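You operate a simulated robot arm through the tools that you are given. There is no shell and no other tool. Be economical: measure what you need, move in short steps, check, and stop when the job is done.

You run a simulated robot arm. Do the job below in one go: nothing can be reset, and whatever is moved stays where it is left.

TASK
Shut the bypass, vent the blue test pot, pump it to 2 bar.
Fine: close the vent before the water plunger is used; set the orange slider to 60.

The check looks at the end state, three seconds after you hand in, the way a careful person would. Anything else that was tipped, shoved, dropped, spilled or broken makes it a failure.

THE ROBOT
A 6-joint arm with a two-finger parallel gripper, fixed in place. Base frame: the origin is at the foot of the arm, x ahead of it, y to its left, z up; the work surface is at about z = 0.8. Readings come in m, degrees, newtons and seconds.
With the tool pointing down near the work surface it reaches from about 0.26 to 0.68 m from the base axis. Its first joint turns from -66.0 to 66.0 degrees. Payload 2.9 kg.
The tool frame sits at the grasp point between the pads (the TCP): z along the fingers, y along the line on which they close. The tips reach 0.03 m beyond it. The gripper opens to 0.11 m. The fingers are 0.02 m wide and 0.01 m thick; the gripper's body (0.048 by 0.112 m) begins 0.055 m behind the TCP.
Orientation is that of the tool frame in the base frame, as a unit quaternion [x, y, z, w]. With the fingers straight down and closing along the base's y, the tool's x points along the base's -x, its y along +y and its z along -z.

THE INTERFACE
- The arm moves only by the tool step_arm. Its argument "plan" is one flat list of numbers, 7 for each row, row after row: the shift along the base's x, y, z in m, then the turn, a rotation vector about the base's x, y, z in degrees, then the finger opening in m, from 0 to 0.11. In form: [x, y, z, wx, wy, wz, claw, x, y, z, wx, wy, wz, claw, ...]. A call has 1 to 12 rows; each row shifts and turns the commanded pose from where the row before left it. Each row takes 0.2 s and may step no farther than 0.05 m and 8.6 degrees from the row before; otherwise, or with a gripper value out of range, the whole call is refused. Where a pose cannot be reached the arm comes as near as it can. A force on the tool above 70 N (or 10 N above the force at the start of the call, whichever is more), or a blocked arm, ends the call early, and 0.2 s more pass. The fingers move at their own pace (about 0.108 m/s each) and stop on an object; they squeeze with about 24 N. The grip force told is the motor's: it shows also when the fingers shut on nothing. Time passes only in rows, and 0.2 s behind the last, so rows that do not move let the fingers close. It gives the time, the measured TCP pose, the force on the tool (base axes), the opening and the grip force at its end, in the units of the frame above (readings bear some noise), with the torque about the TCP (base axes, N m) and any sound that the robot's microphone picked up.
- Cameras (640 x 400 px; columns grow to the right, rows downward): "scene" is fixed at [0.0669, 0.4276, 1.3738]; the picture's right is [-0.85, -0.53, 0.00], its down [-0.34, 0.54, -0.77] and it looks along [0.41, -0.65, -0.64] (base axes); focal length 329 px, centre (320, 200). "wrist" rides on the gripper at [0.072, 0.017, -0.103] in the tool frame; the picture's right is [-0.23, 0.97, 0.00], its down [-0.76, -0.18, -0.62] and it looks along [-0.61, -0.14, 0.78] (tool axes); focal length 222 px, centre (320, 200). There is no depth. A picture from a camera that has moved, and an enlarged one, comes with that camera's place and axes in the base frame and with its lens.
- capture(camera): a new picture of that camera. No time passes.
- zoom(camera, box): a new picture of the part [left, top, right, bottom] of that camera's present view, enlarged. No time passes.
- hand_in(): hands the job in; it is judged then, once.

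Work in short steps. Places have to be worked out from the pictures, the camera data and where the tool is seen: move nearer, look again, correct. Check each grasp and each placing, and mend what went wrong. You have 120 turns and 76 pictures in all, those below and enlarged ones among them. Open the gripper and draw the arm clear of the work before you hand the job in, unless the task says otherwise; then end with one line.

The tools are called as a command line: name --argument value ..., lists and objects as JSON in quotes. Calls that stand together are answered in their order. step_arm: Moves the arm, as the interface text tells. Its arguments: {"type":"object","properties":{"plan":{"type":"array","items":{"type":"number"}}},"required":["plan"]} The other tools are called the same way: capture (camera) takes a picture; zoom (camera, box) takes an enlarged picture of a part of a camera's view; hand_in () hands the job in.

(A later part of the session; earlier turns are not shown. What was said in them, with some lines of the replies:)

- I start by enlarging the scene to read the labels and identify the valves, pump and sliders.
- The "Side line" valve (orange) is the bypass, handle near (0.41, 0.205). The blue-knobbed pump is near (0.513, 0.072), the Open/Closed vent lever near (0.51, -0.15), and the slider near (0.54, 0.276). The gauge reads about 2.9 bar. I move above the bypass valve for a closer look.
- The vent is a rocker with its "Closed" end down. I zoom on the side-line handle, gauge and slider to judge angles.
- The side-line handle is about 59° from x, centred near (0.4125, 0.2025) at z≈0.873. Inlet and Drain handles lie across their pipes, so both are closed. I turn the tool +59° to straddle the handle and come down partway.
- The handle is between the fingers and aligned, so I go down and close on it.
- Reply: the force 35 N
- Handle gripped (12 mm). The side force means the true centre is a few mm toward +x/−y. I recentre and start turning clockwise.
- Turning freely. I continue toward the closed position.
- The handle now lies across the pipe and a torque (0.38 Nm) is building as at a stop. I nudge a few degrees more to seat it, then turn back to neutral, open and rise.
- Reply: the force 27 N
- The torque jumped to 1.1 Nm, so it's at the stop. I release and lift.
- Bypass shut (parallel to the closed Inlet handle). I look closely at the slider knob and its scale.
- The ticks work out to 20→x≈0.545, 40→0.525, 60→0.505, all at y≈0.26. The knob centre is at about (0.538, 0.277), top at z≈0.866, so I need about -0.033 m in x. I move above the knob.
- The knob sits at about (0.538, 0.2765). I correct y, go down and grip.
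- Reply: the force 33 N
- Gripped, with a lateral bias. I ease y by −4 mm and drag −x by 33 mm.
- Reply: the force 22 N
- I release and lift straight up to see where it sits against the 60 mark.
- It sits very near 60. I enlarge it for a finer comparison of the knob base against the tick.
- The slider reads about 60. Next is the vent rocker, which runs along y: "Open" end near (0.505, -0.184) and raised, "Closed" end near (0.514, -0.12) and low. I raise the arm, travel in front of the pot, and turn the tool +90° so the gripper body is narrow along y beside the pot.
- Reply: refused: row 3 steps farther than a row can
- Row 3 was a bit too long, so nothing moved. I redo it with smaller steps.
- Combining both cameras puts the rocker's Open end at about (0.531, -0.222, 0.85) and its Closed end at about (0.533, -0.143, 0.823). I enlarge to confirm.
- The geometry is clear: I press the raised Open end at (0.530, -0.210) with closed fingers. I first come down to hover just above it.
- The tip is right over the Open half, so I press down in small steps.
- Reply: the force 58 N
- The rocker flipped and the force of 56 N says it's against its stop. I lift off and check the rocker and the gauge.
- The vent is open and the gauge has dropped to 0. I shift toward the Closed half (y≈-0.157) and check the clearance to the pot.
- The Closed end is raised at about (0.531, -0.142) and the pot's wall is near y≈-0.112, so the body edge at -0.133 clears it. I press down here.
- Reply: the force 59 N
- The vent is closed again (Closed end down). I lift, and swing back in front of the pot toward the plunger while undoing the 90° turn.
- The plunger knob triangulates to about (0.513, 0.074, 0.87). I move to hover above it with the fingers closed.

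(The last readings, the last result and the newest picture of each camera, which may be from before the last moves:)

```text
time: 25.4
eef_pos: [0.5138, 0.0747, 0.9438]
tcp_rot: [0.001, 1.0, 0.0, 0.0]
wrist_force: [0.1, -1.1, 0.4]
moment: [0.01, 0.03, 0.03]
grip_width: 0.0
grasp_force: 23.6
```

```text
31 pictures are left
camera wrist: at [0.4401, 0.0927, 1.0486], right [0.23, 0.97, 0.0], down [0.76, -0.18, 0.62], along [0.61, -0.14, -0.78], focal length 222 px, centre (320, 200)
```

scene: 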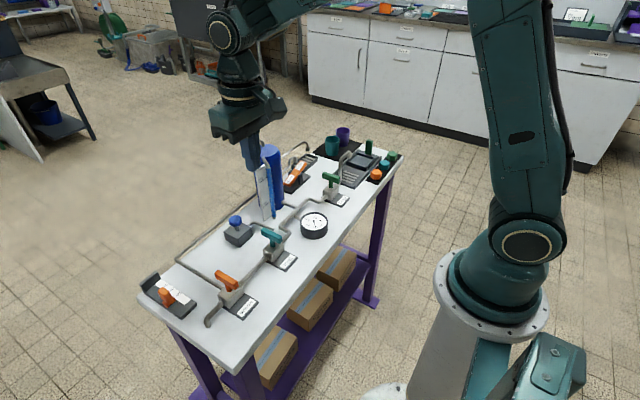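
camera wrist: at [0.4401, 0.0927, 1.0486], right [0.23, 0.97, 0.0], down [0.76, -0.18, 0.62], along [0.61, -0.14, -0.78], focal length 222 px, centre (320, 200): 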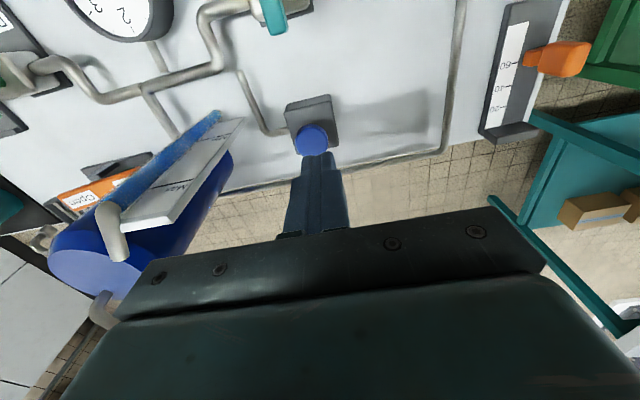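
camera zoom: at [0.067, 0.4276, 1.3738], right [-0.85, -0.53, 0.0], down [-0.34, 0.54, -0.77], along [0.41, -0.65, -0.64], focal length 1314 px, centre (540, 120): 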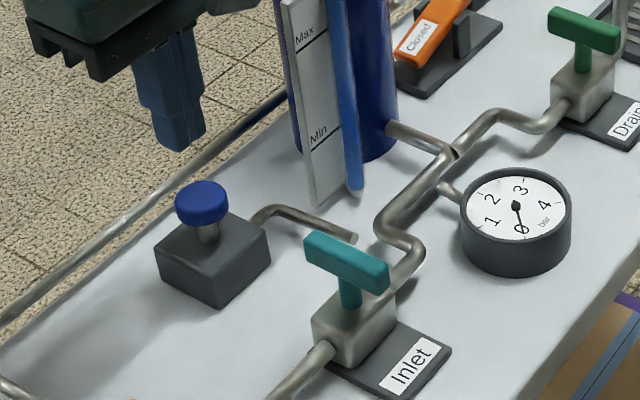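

Refined knob position is about (0.517, 0.070, top 0.868). I correct the hover, come down to contact and press about 8 mm, then read the gauge.

step_arm --plan '[0.003, -0.005, -0.02, 0, 0, 0, 0, 0, 0, -0.022, 0, 0, 0, 0, 0, 0, -0.006, 0, 0, 0, 0, 0, 0, -0.006, 0, 0, 0, 0]'

zoom --camera "scene" --box '[190, 170, 340, 270]'

```text
time: 26.4
eef_pos: [0.5169, 0.0685, 0.891]
tcp_rot: [0.001, 1.0, 0.0, 0.0]
wrist_force: [-1.2, -0.5, 1.2]
moment: [-0.03, 0.03, -0.04]
grip_width: 0.0
grasp_force: 23.9
```

```text
4.00 times, centred on (265, 220) of scene
camera zoom: at [0.0669, 0.4276, 1.3738], right [-0.85, -0.53, 0.0], down [-0.34, 0.54, -0.77], along [0.41, -0.65, -0.64], focal length 1314 px, centre (540, 120)
```

zoom: 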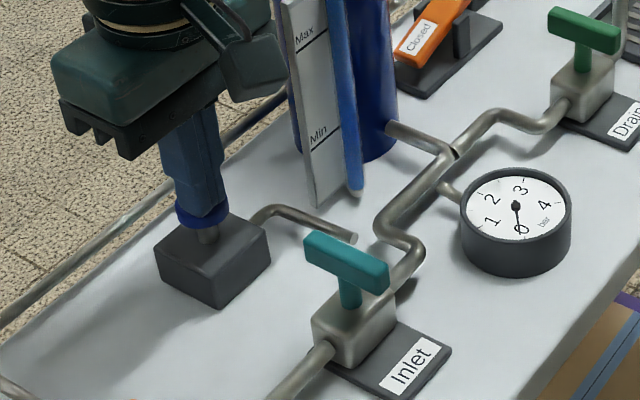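

There's no contact yet but I'm very close. I continue down in small steps.

step_arm --plan '[0, 0, -0.005, 0, 0, 0, 0, 0, 0, -0.005, 0, 0, 0, 0, 0, 0, -0.005, 0, 0, 0, 0]'

zoom --camera "scene" --box '[190, 170, 340, 270]'

```text
time: 27.2
eef_pos: [0.5159, 0.068, 0.877]
tcp_rot: [0.001, 1.0, 0.001, 0.0]
wrist_force: [-1.0, -1.0, 6.2]
moment: [-0.03, -0.03, -0.02]
grip_width: 0.0001
grasp_force: 23.5
heard: click
```

```text
4.00 times, centred on (265, 220) of scene
camera zoom: at [0.0668, 0.4276, 1.3738], right [-0.85, -0.53, 0.0], down [-0.34, 0.54, -0.77], along [0.41, -0.65, -0.64], focal length 1314 px, centre (540, 120)
```

zoom: 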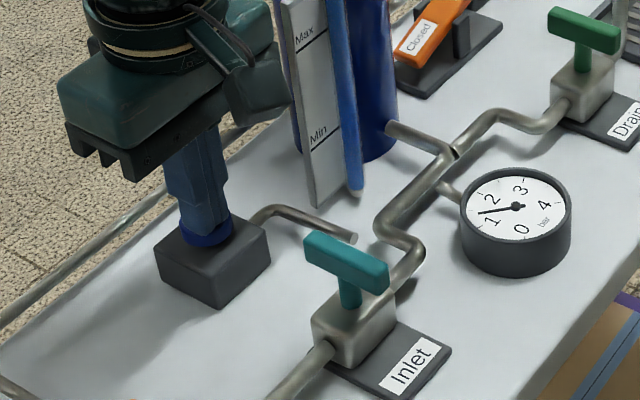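

A click, and the gauge rose. I read it closely.

zoom --camera "scene" --box '[295, 208, 335, 242]'

```text
11.76 times, centred on (315, 225) of scene
camera zoom: at [0.0668, 0.4276, 1.3738], right [-0.85, -0.53, 0.0], down [-0.34, 0.54, -0.77], along [0.41, -0.65, -0.64], focal length 3865 px, centre (379, -94)
```

zoom: 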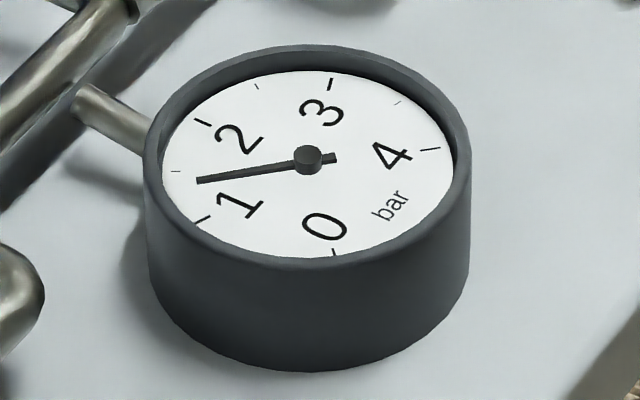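

It reads roughly 1.35 bar, possibly still settling. I release the plunger by rising and read again.

step_arm --plan '[0, 0, 0.012, 0, 0, 0, 0, 0, 0, 0.015, 0, 0, 0, 0, 0, 0, 0, 0, 0, 0, 0]'

zoom --camera "scene" --box '[295, 208, 335, 242]'

zoom --camera "scene" --box '[190, 170, 340, 270]'

```text
time: 28.0
eef_pos: [0.5155, 0.0687, 0.9059]
tcp_rot: [0.0, 1.0, 0.0, 0.0]
wrist_force: [0.0, -0.3, 0.3]
moment: [-0.03, 0.0, 0.0]
grip_width: 0.0
grasp_force: 24.8
```

```text
11.76 times, centred on (315, 225) of scene
camera zoom: at [0.0669, 0.4276, 1.3738], right [-0.85, -0.53, 0.0], down [-0.34, 0.54, -0.77], along [0.41, -0.65, -0.64], focal length 3865 px, centre (379, -94)
```

zoom: 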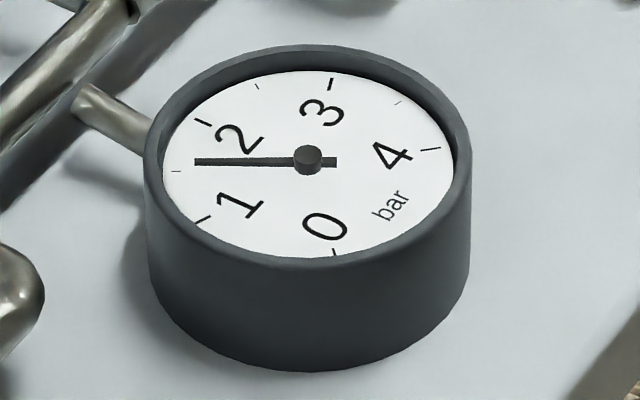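

```text
4.00 times, centred on (265, 220) of scene
camera zoom: at [0.0669, 0.4276, 1.3738], right [-0.85, -0.53, 0.0], down [-0.34, 0.54, -0.77], along [0.41, -0.65, -0.64], focal length 1314 px, centre (540, 120)
```

zoom: 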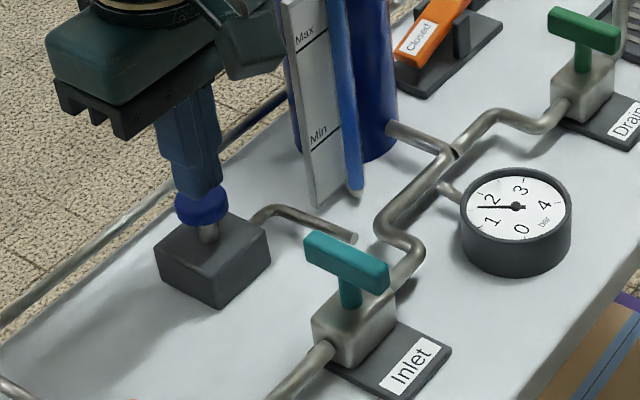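

It now reads about 1.6, so the needle lags. I wait a second and read again before any further stroke.

step_arm --plan '[0, 0, 0.01, 0, 0, 0, 0, 0, 0, 0, 0, 0, 0, 0, 0, 0, 0, 0, 0, 0, 0, 0, 0, 0, 0, 0, 0, 0, 0, 0, 0, 0, 0, 0, 0]'

zoom --camera "scene" --box '[295, 208, 335, 242]'

```text
time: 29.2
eef_pos: [0.5151, 0.0697, 0.914]
tcp_rot: [0.001, 1.0, 0.0, 0.001]
wrist_force: [-0.3, -1.4, -0.2]
moment: [0.0, 0.01, -0.01]
grip_width: 0.0002
grasp_force: 23.4
```

```text
11.76 times, centred on (315, 225) of scene
camera zoom: at [0.0669, 0.4276, 1.3738], right [-0.85, -0.53, 0.0], down [-0.34, 0.54, -0.77], along [0.41, -0.65, -0.64], focal length 3865 px, centre (379, -94)
```

zoom: 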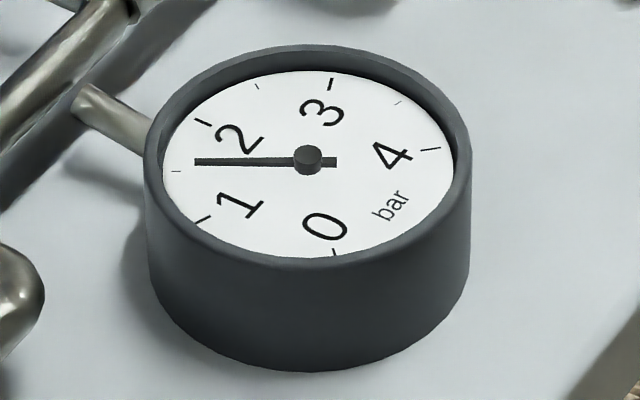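

It is steady at about 1.5 bar. I need about 0.5 more, so I try a shallow stroke to see whether the delivery scales with depth.

step_arm --plan '[0.001, 0, -0.02, 0, 0, 0, 0, 0, 0, -0.004, 0, 0, 0, 0, 0, 0, -0.003, 0, 0, 0, 0]'

zoom --camera "scene" --box '[215, 198, 335, 258]'

```text
time: 30.0
eef_pos: [0.5173, 0.0695, 0.8876]
tcp_rot: [0.001, 1.0, 0.0, 0.0]
wrist_force: [-1.5, -0.4, 2.2]
moment: [-0.01, 0.04, -0.01]
grip_width: 0.0
grasp_force: 23.7
```

```text
5.33 times, centred on (275, 228) of scene
camera zoom: at [0.0669, 0.4276, 1.3738], right [-0.85, -0.53, 0.0], down [-0.34, 0.54, -0.77], along [0.41, -0.65, -0.64], focal length 1752 px, centre (560, 51)
```

zoom: 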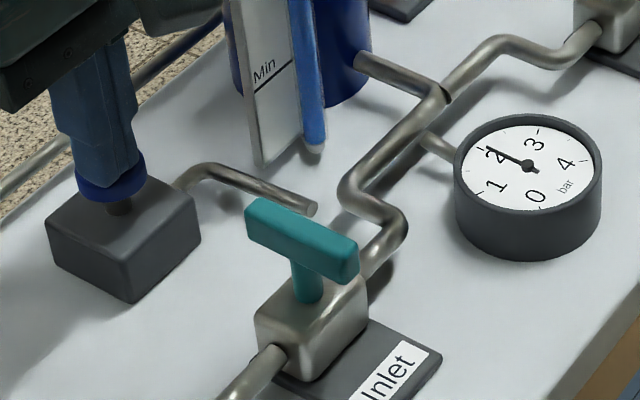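

The gauge rises with the stroke. I read it precisely.

zoom --camera "scene" --box '[295, 208, 335, 242]'

```text
11.76 times, centred on (315, 225) of scene
camera zoom: at [0.0669, 0.4276, 1.3738], right [-0.85, -0.53, 0.0], down [-0.34, 0.54, -0.77], along [0.41, -0.65, -0.64], focal length 3865 px, centre (379, -94)
```

zoom: 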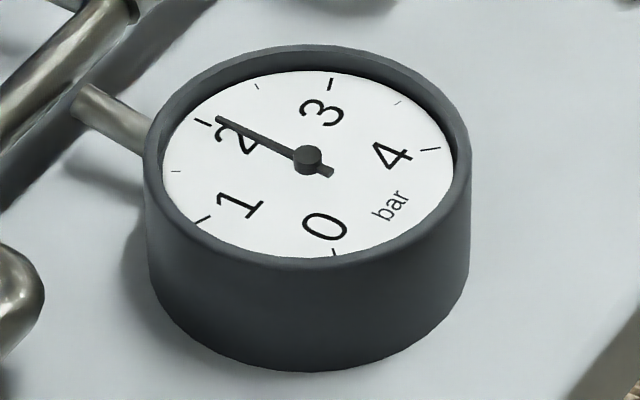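

The needle is essentially at 2. I lift off straight away and re-read after settling.

step_arm --plan '[0, 0, 0.03, 0, 0, 0, 0, 0, 0, 0.04, 0, 0, 0, 0, -0.01, 0, 0.04, 0, 0, 0, 0, -0.03, 0, 0.03, 0, 0, 0, 0, 0, 0, 0, 0, 0, 0, 0]'

zoom --camera "scene" --box '[295, 208, 335, 242]'

zoom --camera "wrist" --box '[120, 20, 320, 145]'

```text
time: 31.2
eef_pos: [0.4733, 0.0694, 1.0251]
tcp_rot: [0.001, 1.0, 0.0, -0.001]
wrist_force: [-0.9, 0.1, 1.3]
moment: [0.01, -0.03, 0.01]
grip_width: 0.0
grasp_force: 24.1
```

```text
11.76 times, centred on (315, 225) of scene
camera zoom: at [0.0669, 0.4276, 1.3738], right [-0.85, -0.53, 0.0], down [-0.34, 0.54, -0.77], along [0.41, -0.65, -0.64], focal length 3865 px, centre (379, -94)
```

zoom: 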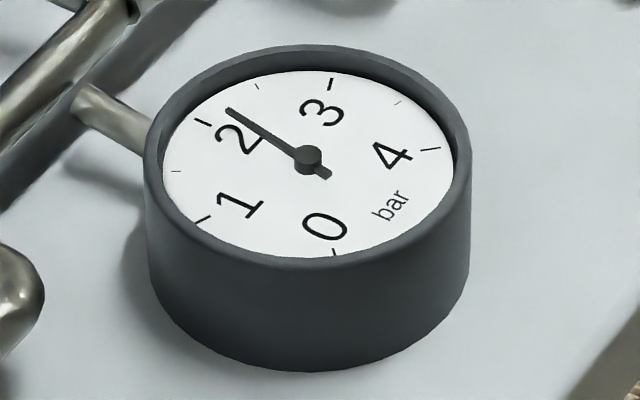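

```text
3.20 times, centred on (220, 82) of wrist
camera zoom: at [0.4005, 0.0878, 1.1289], right [0.23, 0.97, 0.0], down [0.76, -0.18, 0.62], along [0.61, -0.14, -0.78], focal length 711 px, centre (640, 576)
```

zoom: 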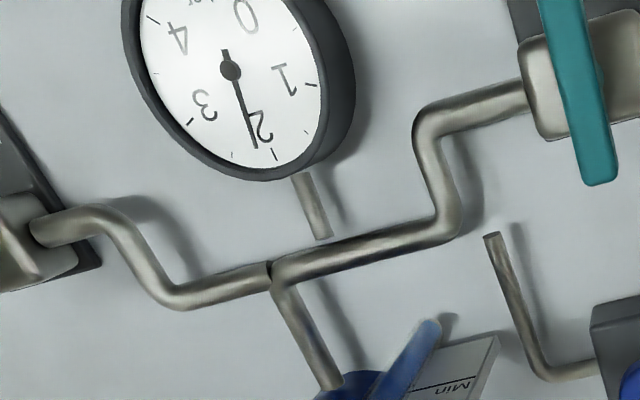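

The needle settled a little above 2 (about 2.15). For an accurate reading I place the wrist camera directly over the gauge, staying high above the pot.

step_arm --plan '[-0.01, 0, 0.04, 0, 0, 0, 0, -0.012, -0.042, 0, 0, 0, 0, 0, 0, -0.042, 0, 0, 0, 0, 0, 0, -0.042, 0, 0, 0, 0, 0, 0, 0, 0, 0, 0, 0, 0]'

zoom --camera "wrist" --box '[270, 0, 370, 70]'

```text
time: 32.4
eef_pos: [0.4521, -0.0559, 1.0679]
tcp_rot: [0.001, 1.0, 0.0, 0.0]
wrist_force: [0.9, 0.0, -0.1]
moment: [-0.03, 0.02, 0.01]
grip_width: 0.0003
grasp_force: 23.9
```

```text
5.71 times, centred on (320, 35) of wrist
camera zoom: at [0.3789, -0.038, 1.1715], right [0.23, 0.97, 0.0], down [0.76, -0.18, 0.62], along [0.61, -0.14, -0.78], focal length 1269 px, centre (320, 1143)
```

zoom: 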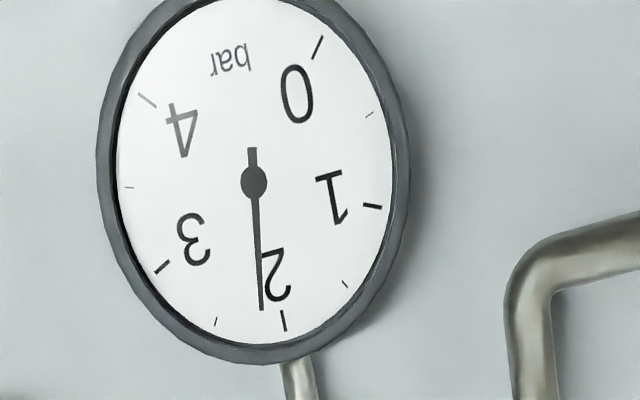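

Overhead the gauge gives 2.15 bar, which is higher than I'd like. The stroke is proportional (about 0.11 bar per mm past contact at TCP z≈0.891), so I'll vent again and re-pump in measured strokes. First I go back over the vent with the tool turned 90°.

step_arm --plan '[0, -0.038, 0.01, 0, 0, 8.6, 0, 0, -0.038, 0.01, 0, 0, 8.6, 0, 0, -0.038, 0, 0, 0, 8.6, 0, 0, -0.04, 0, 0, 0, 8.6, 0, 0, 0, 0, 0, 0, 8.6, 0, 0, 0, 0, 0, 0, 8.6, 0, 0.02, 0, 0, 0, 0, 8.6, 0, 0.02, 0, 0, 0, 0, 8.6, 0, 0.02, 0, -0.02, 0, 0, 8.6, 0, 0.018, 0, -0.035, 0, 0, 8.6, 0, 0, 0, -0.04, 0, 0, 4, 0, 0, 0, -0.035, 0, 0, 0, 0]'

capture --camera "wrist"

```text
time: 35.0
eef_pos: [0.5349, -0.2103, 0.9566]
tcp_rot: [-0.707, 0.707, 0.0, 0.0]
wrist_force: [0.6, 0.0, 0.9]
moment: [-0.04, 0.02, -0.01]
grip_width: 0.0002
grasp_force: 23.8
```

```text
19 pictures are left
camera wrist: at [0.5167, -0.2812, 1.0599], right [-0.97, 0.23, 0.0], down [0.18, 0.76, 0.62], along [0.14, 0.61, -0.78], focal length 222 px, centre (320, 200)
```

wrist: 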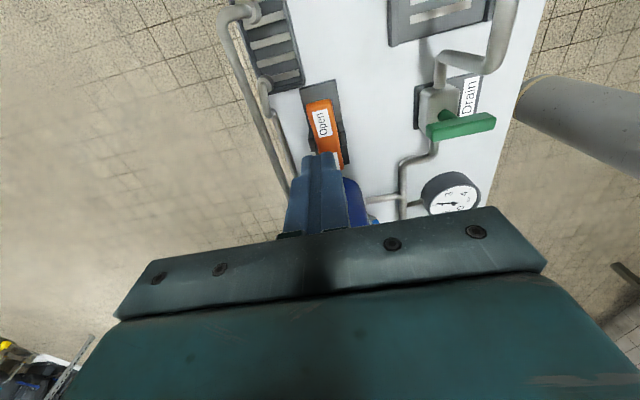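

Over the Open end as before. I nudge x by −4 mm, press to the same depth, lift and check.

step_arm --plan '[-0.004, -0.001, -0.03, 0, 0, 0, 0, 0, 0, -0.03, 0, 0, 0, 0, 0, 0, -0.015, 0, 0, 0, 0, 0, 0, -0.008, 0, 0, 0, 0, 0, 0, -0.008, 0, 0, 0, 0, 0, 0, -0.004, 0, 0, 0, 0]'

step_arm --plan '[0, 0, 0.025, 0, 0, 0, 0, 0, 0, 0.04, 0, 0, 0, 0, 0, 0, 0.03, 0, 0, 0, 0, 0, 0.025, 0, 0, 0, 0, 0, 0, 0.025, 0, 0, 0, 0, 0]'

zoom --camera "scene" --box '[240, 110, 350, 245]'

```text
time: 36.4
eef_pos: [0.5306, -0.2107, 0.8671]
tcp_rot: [-0.706, 0.709, -0.002, 0.001]
wrist_force: [-11.1, 1.3, 39.5]
moment: [0.44, 0.42, 0.06]
grip_width: 0.0
grasp_force: 24.4
```

```text
time: 37.6
eef_pos: [0.5289, -0.1593, 0.9563]
tcp_rot: [-0.706, 0.708, 0.0, 0.001]
wrist_force: [0.5, -0.2, -0.6]
moment: [0.01, -0.01, 0.01]
grip_width: 0.0
grasp_force: 24.3
```

```text
2.96 times, centred on (295, 178) of scene
camera zoom: at [0.067, 0.4276, 1.3738], right [-0.85, -0.53, 0.0], down [-0.34, 0.54, -0.77], along [0.41, -0.65, -0.64], focal length 974 px, centre (394, 267)
```

zoom: 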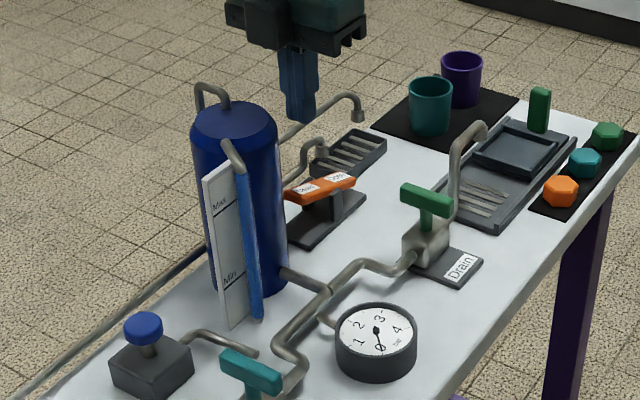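

The vent is open and the gauge is at 0. Now I press the Closed end exactly as before, then lift.

step_arm --plan '[0.001, 0, -0.03, 0, 0, 0, 0, 0, 0, -0.03, 0, 0, 0, 0, 0, 0, -0.015, 0, 0, 0, 0, 0, 0, -0.008, 0, 0, 0, 0, 0, 0, -0.008, 0, 0, 0, 0, 0, 0, -0.005, 0, 0, 0, 0]'

step_arm --plan '[0, -0.002, 0.03, 0, 0, 0, 0, 0, -0.01, 0.045, 0, 0, 0, 0, -0.02, 0, 0.045, 0, 0, 0, 0, -0.02, 0, 0.04, 0, 0, 0, 0, -0.04, 0, 0.025, 0, 0, -8.6, 0, -0.02, 0.03, 0.02, 0, 0, -8.6, 0, 0, 0.045, 0, 0, 0, -8.6, 0, 0, 0.045, 0, 0, 0, -8.6, 0, 0, 0.045, 0, 0, 0, -8.6, 0, 0, 0.045, 0, 0, 0, -8.6, 0, 0, 0.035, 0, 0, 0, -8.6, 0, 0, 0, 0, 0, 0, -8.6, 0]'

step_arm --plan '[0, 0, 0, 0, 0, -8.6, 0, 0, 0, 0, 0, 0, -8.6, 0, 0, 0, 0, 0, 0, -4, 0]'

zoom --camera "scene" --box '[240, 110, 350, 245]'

```text
time: 39.0
eef_pos: [0.5316, -0.1603, 0.8683]
tcp_rot: [-0.707, 0.707, -0.002, 0.002]
wrist_force: [-21.0, 6.5, 65.4]
moment: [1.84, 1.28, -0.23]
grip_width: 0.0
grasp_force: 24.3
```

```text
time: 41.6
eef_pos: [0.4296, 0.0724, 1.0675]
tcp_rot: [-0.183, 0.983, 0.0, 0.0]
wrist_force: [-0.5, -0.4, -0.4]
moment: [0.04, 0.0, 0.04]
grip_width: 0.0
grasp_force: 23.9
```

```text
time: 42.4
eef_pos: [0.4301, 0.0727, 1.0662]
tcp_rot: [0.002, 1.0, 0.0, 0.0]
wrist_force: [0.7, 0.2, 0.7]
moment: [-0.02, 0.02, -0.01]
grip_width: 0.0001
grasp_force: 24.4
```

```text
2.96 times, centred on (295, 178) of scene
camera zoom: at [0.0669, 0.4276, 1.3738], right [-0.85, -0.53, 0.0], down [-0.34, 0.54, -0.77], along [0.41, -0.65, -0.64], focal length 974 px, centre (394, 267)
```

zoom: 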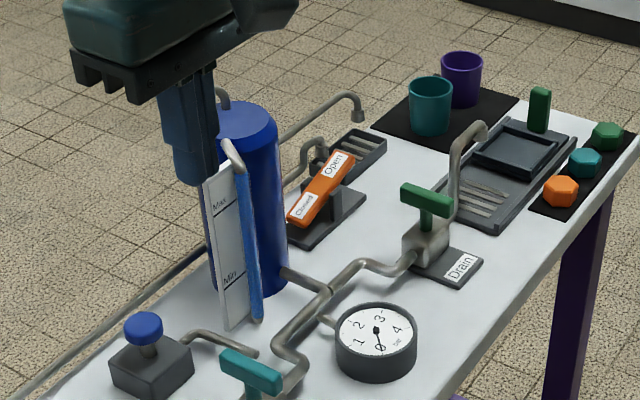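

The vent is closed and the gauge is at 0. I return above the plunger to the earlier reference (0.517, 0.069, 0.911).

step_arm --plan '[0.03, -0.001, -0.02, 0, 0, 0, 0, 0.03, -0.001, -0.03, 0, 0, 0, 0, 0.026, -0.0015, -0.035, 0, 0, 0, 0, 0, 0, -0.035, 0, 0, 0, 0, 0, 0, -0.035, 0, 0, 0, 0]'

step_arm --plan '[0, 0, -0.02, 0, 0, 0, 0, 0, 0, -0.006, 0, 0, 0, 0, 0, 0, -0.006, 0, 0, 0, 0]'

step_arm --plan '[0, 0, 0.02, 0, 0, 0, 0, 0, 0, 0.012, 0, 0, 0, 0, 0, 0, 0, 0, 0, 0, 0, 0, 0, 0, 0, 0, 0, 0]'

zoom --camera "scene" --box '[295, 208, 335, 242]'

```text
time: 43.6
eef_pos: [0.5162, 0.0666, 0.9067]
tcp_rot: [0.0, 1.0, 0.0, 0.0]
wrist_force: [-0.5, 0.7, 0.2]
moment: [-0.01, -0.01, 0.02]
grip_width: 0.0
grasp_force: 23.9
```

```text
time: 44.4
eef_pos: [0.5169, 0.0673, 0.8784]
tcp_rot: [0.002, 1.0, 0.0, 0.001]
wrist_force: [0.1, -3.4, 3.9]
moment: [-0.14, -0.02, -0.01]
grip_width: 0.0
grasp_force: 24.0
heard: click
```

```text
time: 45.4
eef_pos: [0.516, 0.0684, 0.9097]
tcp_rot: [0.0, 1.0, 0.0, 0.0]
wrist_force: [0.8, 0.5, -0.2]
moment: [0.01, 0.0, 0.02]
grip_width: 0.0
grasp_force: 24.9
```

```text
11.76 times, centred on (315, 225) of scene
camera zoom: at [0.0669, 0.4276, 1.3738], right [-0.85, -0.53, 0.0], down [-0.34, 0.54, -0.77], along [0.41, -0.65, -0.64], focal length 3865 px, centre (379, -94)
```

zoom: 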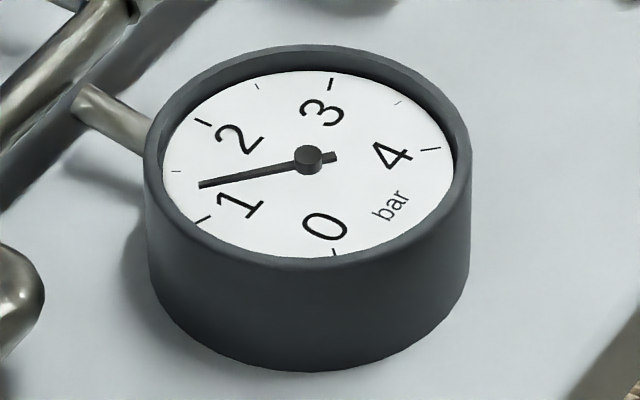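

By affine fit of the dial this reads 1.24 bar. I need about 0.76 more, roughly 9 mm of stroke. I press slightly less first and read while holding.

step_arm --plan '[0, 0, -0.015, 0, 0, 0, 0, 0, 0, -0.006, 0, 0, 0, 0, 0, 0, -0.0042, 0, 0, 0, 0, 0, 0, 0, 0, 0, 0, 0, 0, 0, 0, 0, 0, 0, 0]'

zoom --camera "scene" --box '[295, 208, 335, 242]'

```text
time: 46.6
eef_pos: [0.5159, 0.069, 0.8857]
tcp_rot: [0.0, 1.0, 0.001, 0.001]
wrist_force: [1.3, 1.7, 2.8]
moment: [0.06, -0.04, -0.02]
grip_width: 0.0
grasp_force: 24.5
```

```text
11.76 times, centred on (315, 225) of scene
camera zoom: at [0.0669, 0.4276, 1.3738], right [-0.85, -0.53, 0.0], down [-0.34, 0.54, -0.77], along [0.41, -0.65, -0.64], focal length 3865 px, centre (379, -94)
```

zoom: 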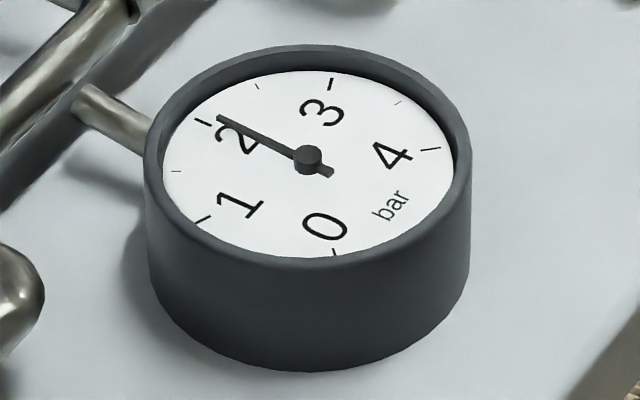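

By the same fit that is 2.01 bar. I lift off and re-check after settling.

step_arm --plan '[0, 0, 0.03, 0, 0, 0, 0, 0, 0, 0.04, 0, 0, 0, 0, -0.02, 0, 0.045, 0, 0, 0, 0, -0.03, 0, 0.04, 0, 0, 0, 0.03, -0.04, 0, 0.02, 0, 0, 0, 0.06, -0.04, 0, 0, 0, 0, 0, 0.06, -0.02, 0, 0, 0, 0, 0, 0.06]'

zoom --camera "scene" --box '[295, 208, 335, 242]'

capture --camera "scene"

zoom --camera "scene" --box '[130, 190, 330, 330]'

```text
time: 48.2
eef_pos: [0.3643, 0.0651, 1.0609]
tcp_rot: [0.002, 1.0, 0.001, 0.0]
wrist_force: [0.2, 0.2, 0.2]
moment: [-0.02, 0.02, 0.0]
grip_width: 0.0596
grasp_force: 0.0
```

```text
11.76 times, centred on (315, 225) of scene
camera zoom: at [0.0669, 0.4276, 1.3738], right [-0.85, -0.53, 0.0], down [-0.34, 0.54, -0.77], along [0.41, -0.65, -0.64], focal length 3865 px, centre (379, -94)
```

zoom: 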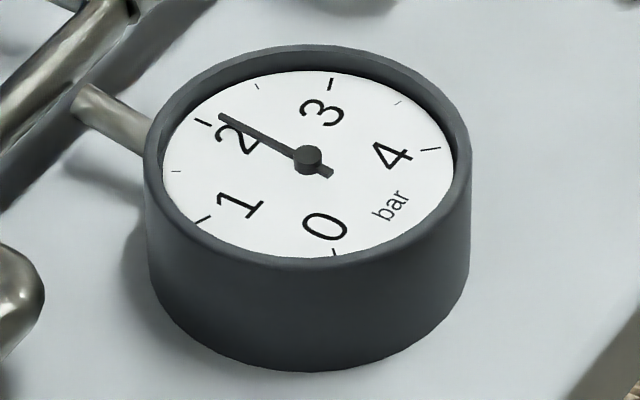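

```text
13 pictures are left
```

scene: 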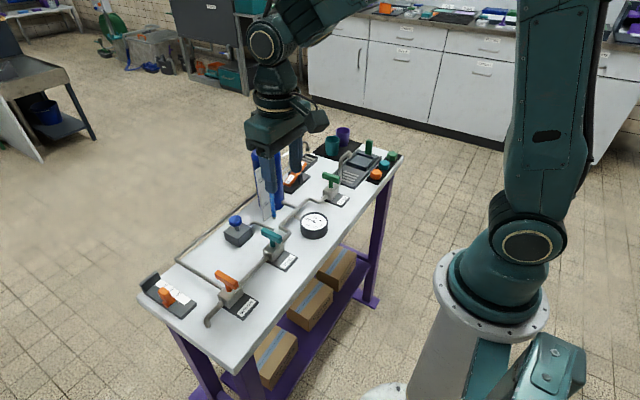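

```text
2.86 times, centred on (230, 260) of scene
camera zoom: at [0.0669, 0.4276, 1.3738], right [-0.85, -0.53, 0.0], down [-0.34, 0.54, -0.77], along [0.41, -0.65, -0.64], focal length 939 px, centre (577, 29)
```

zoom: 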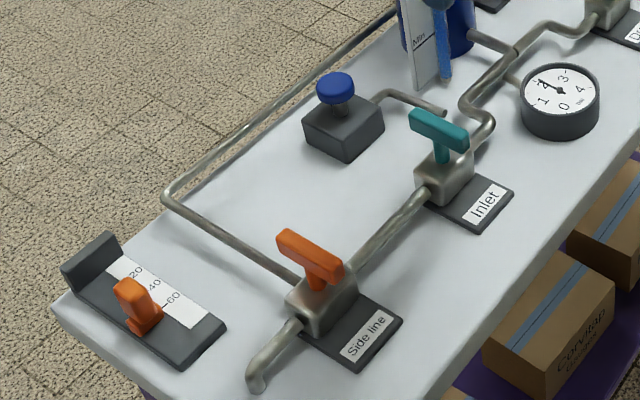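

The gauge has settled at about 2.0–2.05 bar. The bypass handle is across its pipe, the vent is closed, the slider is at 60, and the gripper is open and clear. I hand in.

hand_in

```text
The job is handed in.
```

I shut the bypass, vented the blue pot to 0, closed the vent, pumped the pot to about 2.05 bar on the gauge, and set the orange slider to about 60; the first pumping overshot to 2.15 bar, so I vented and re-pumped it.
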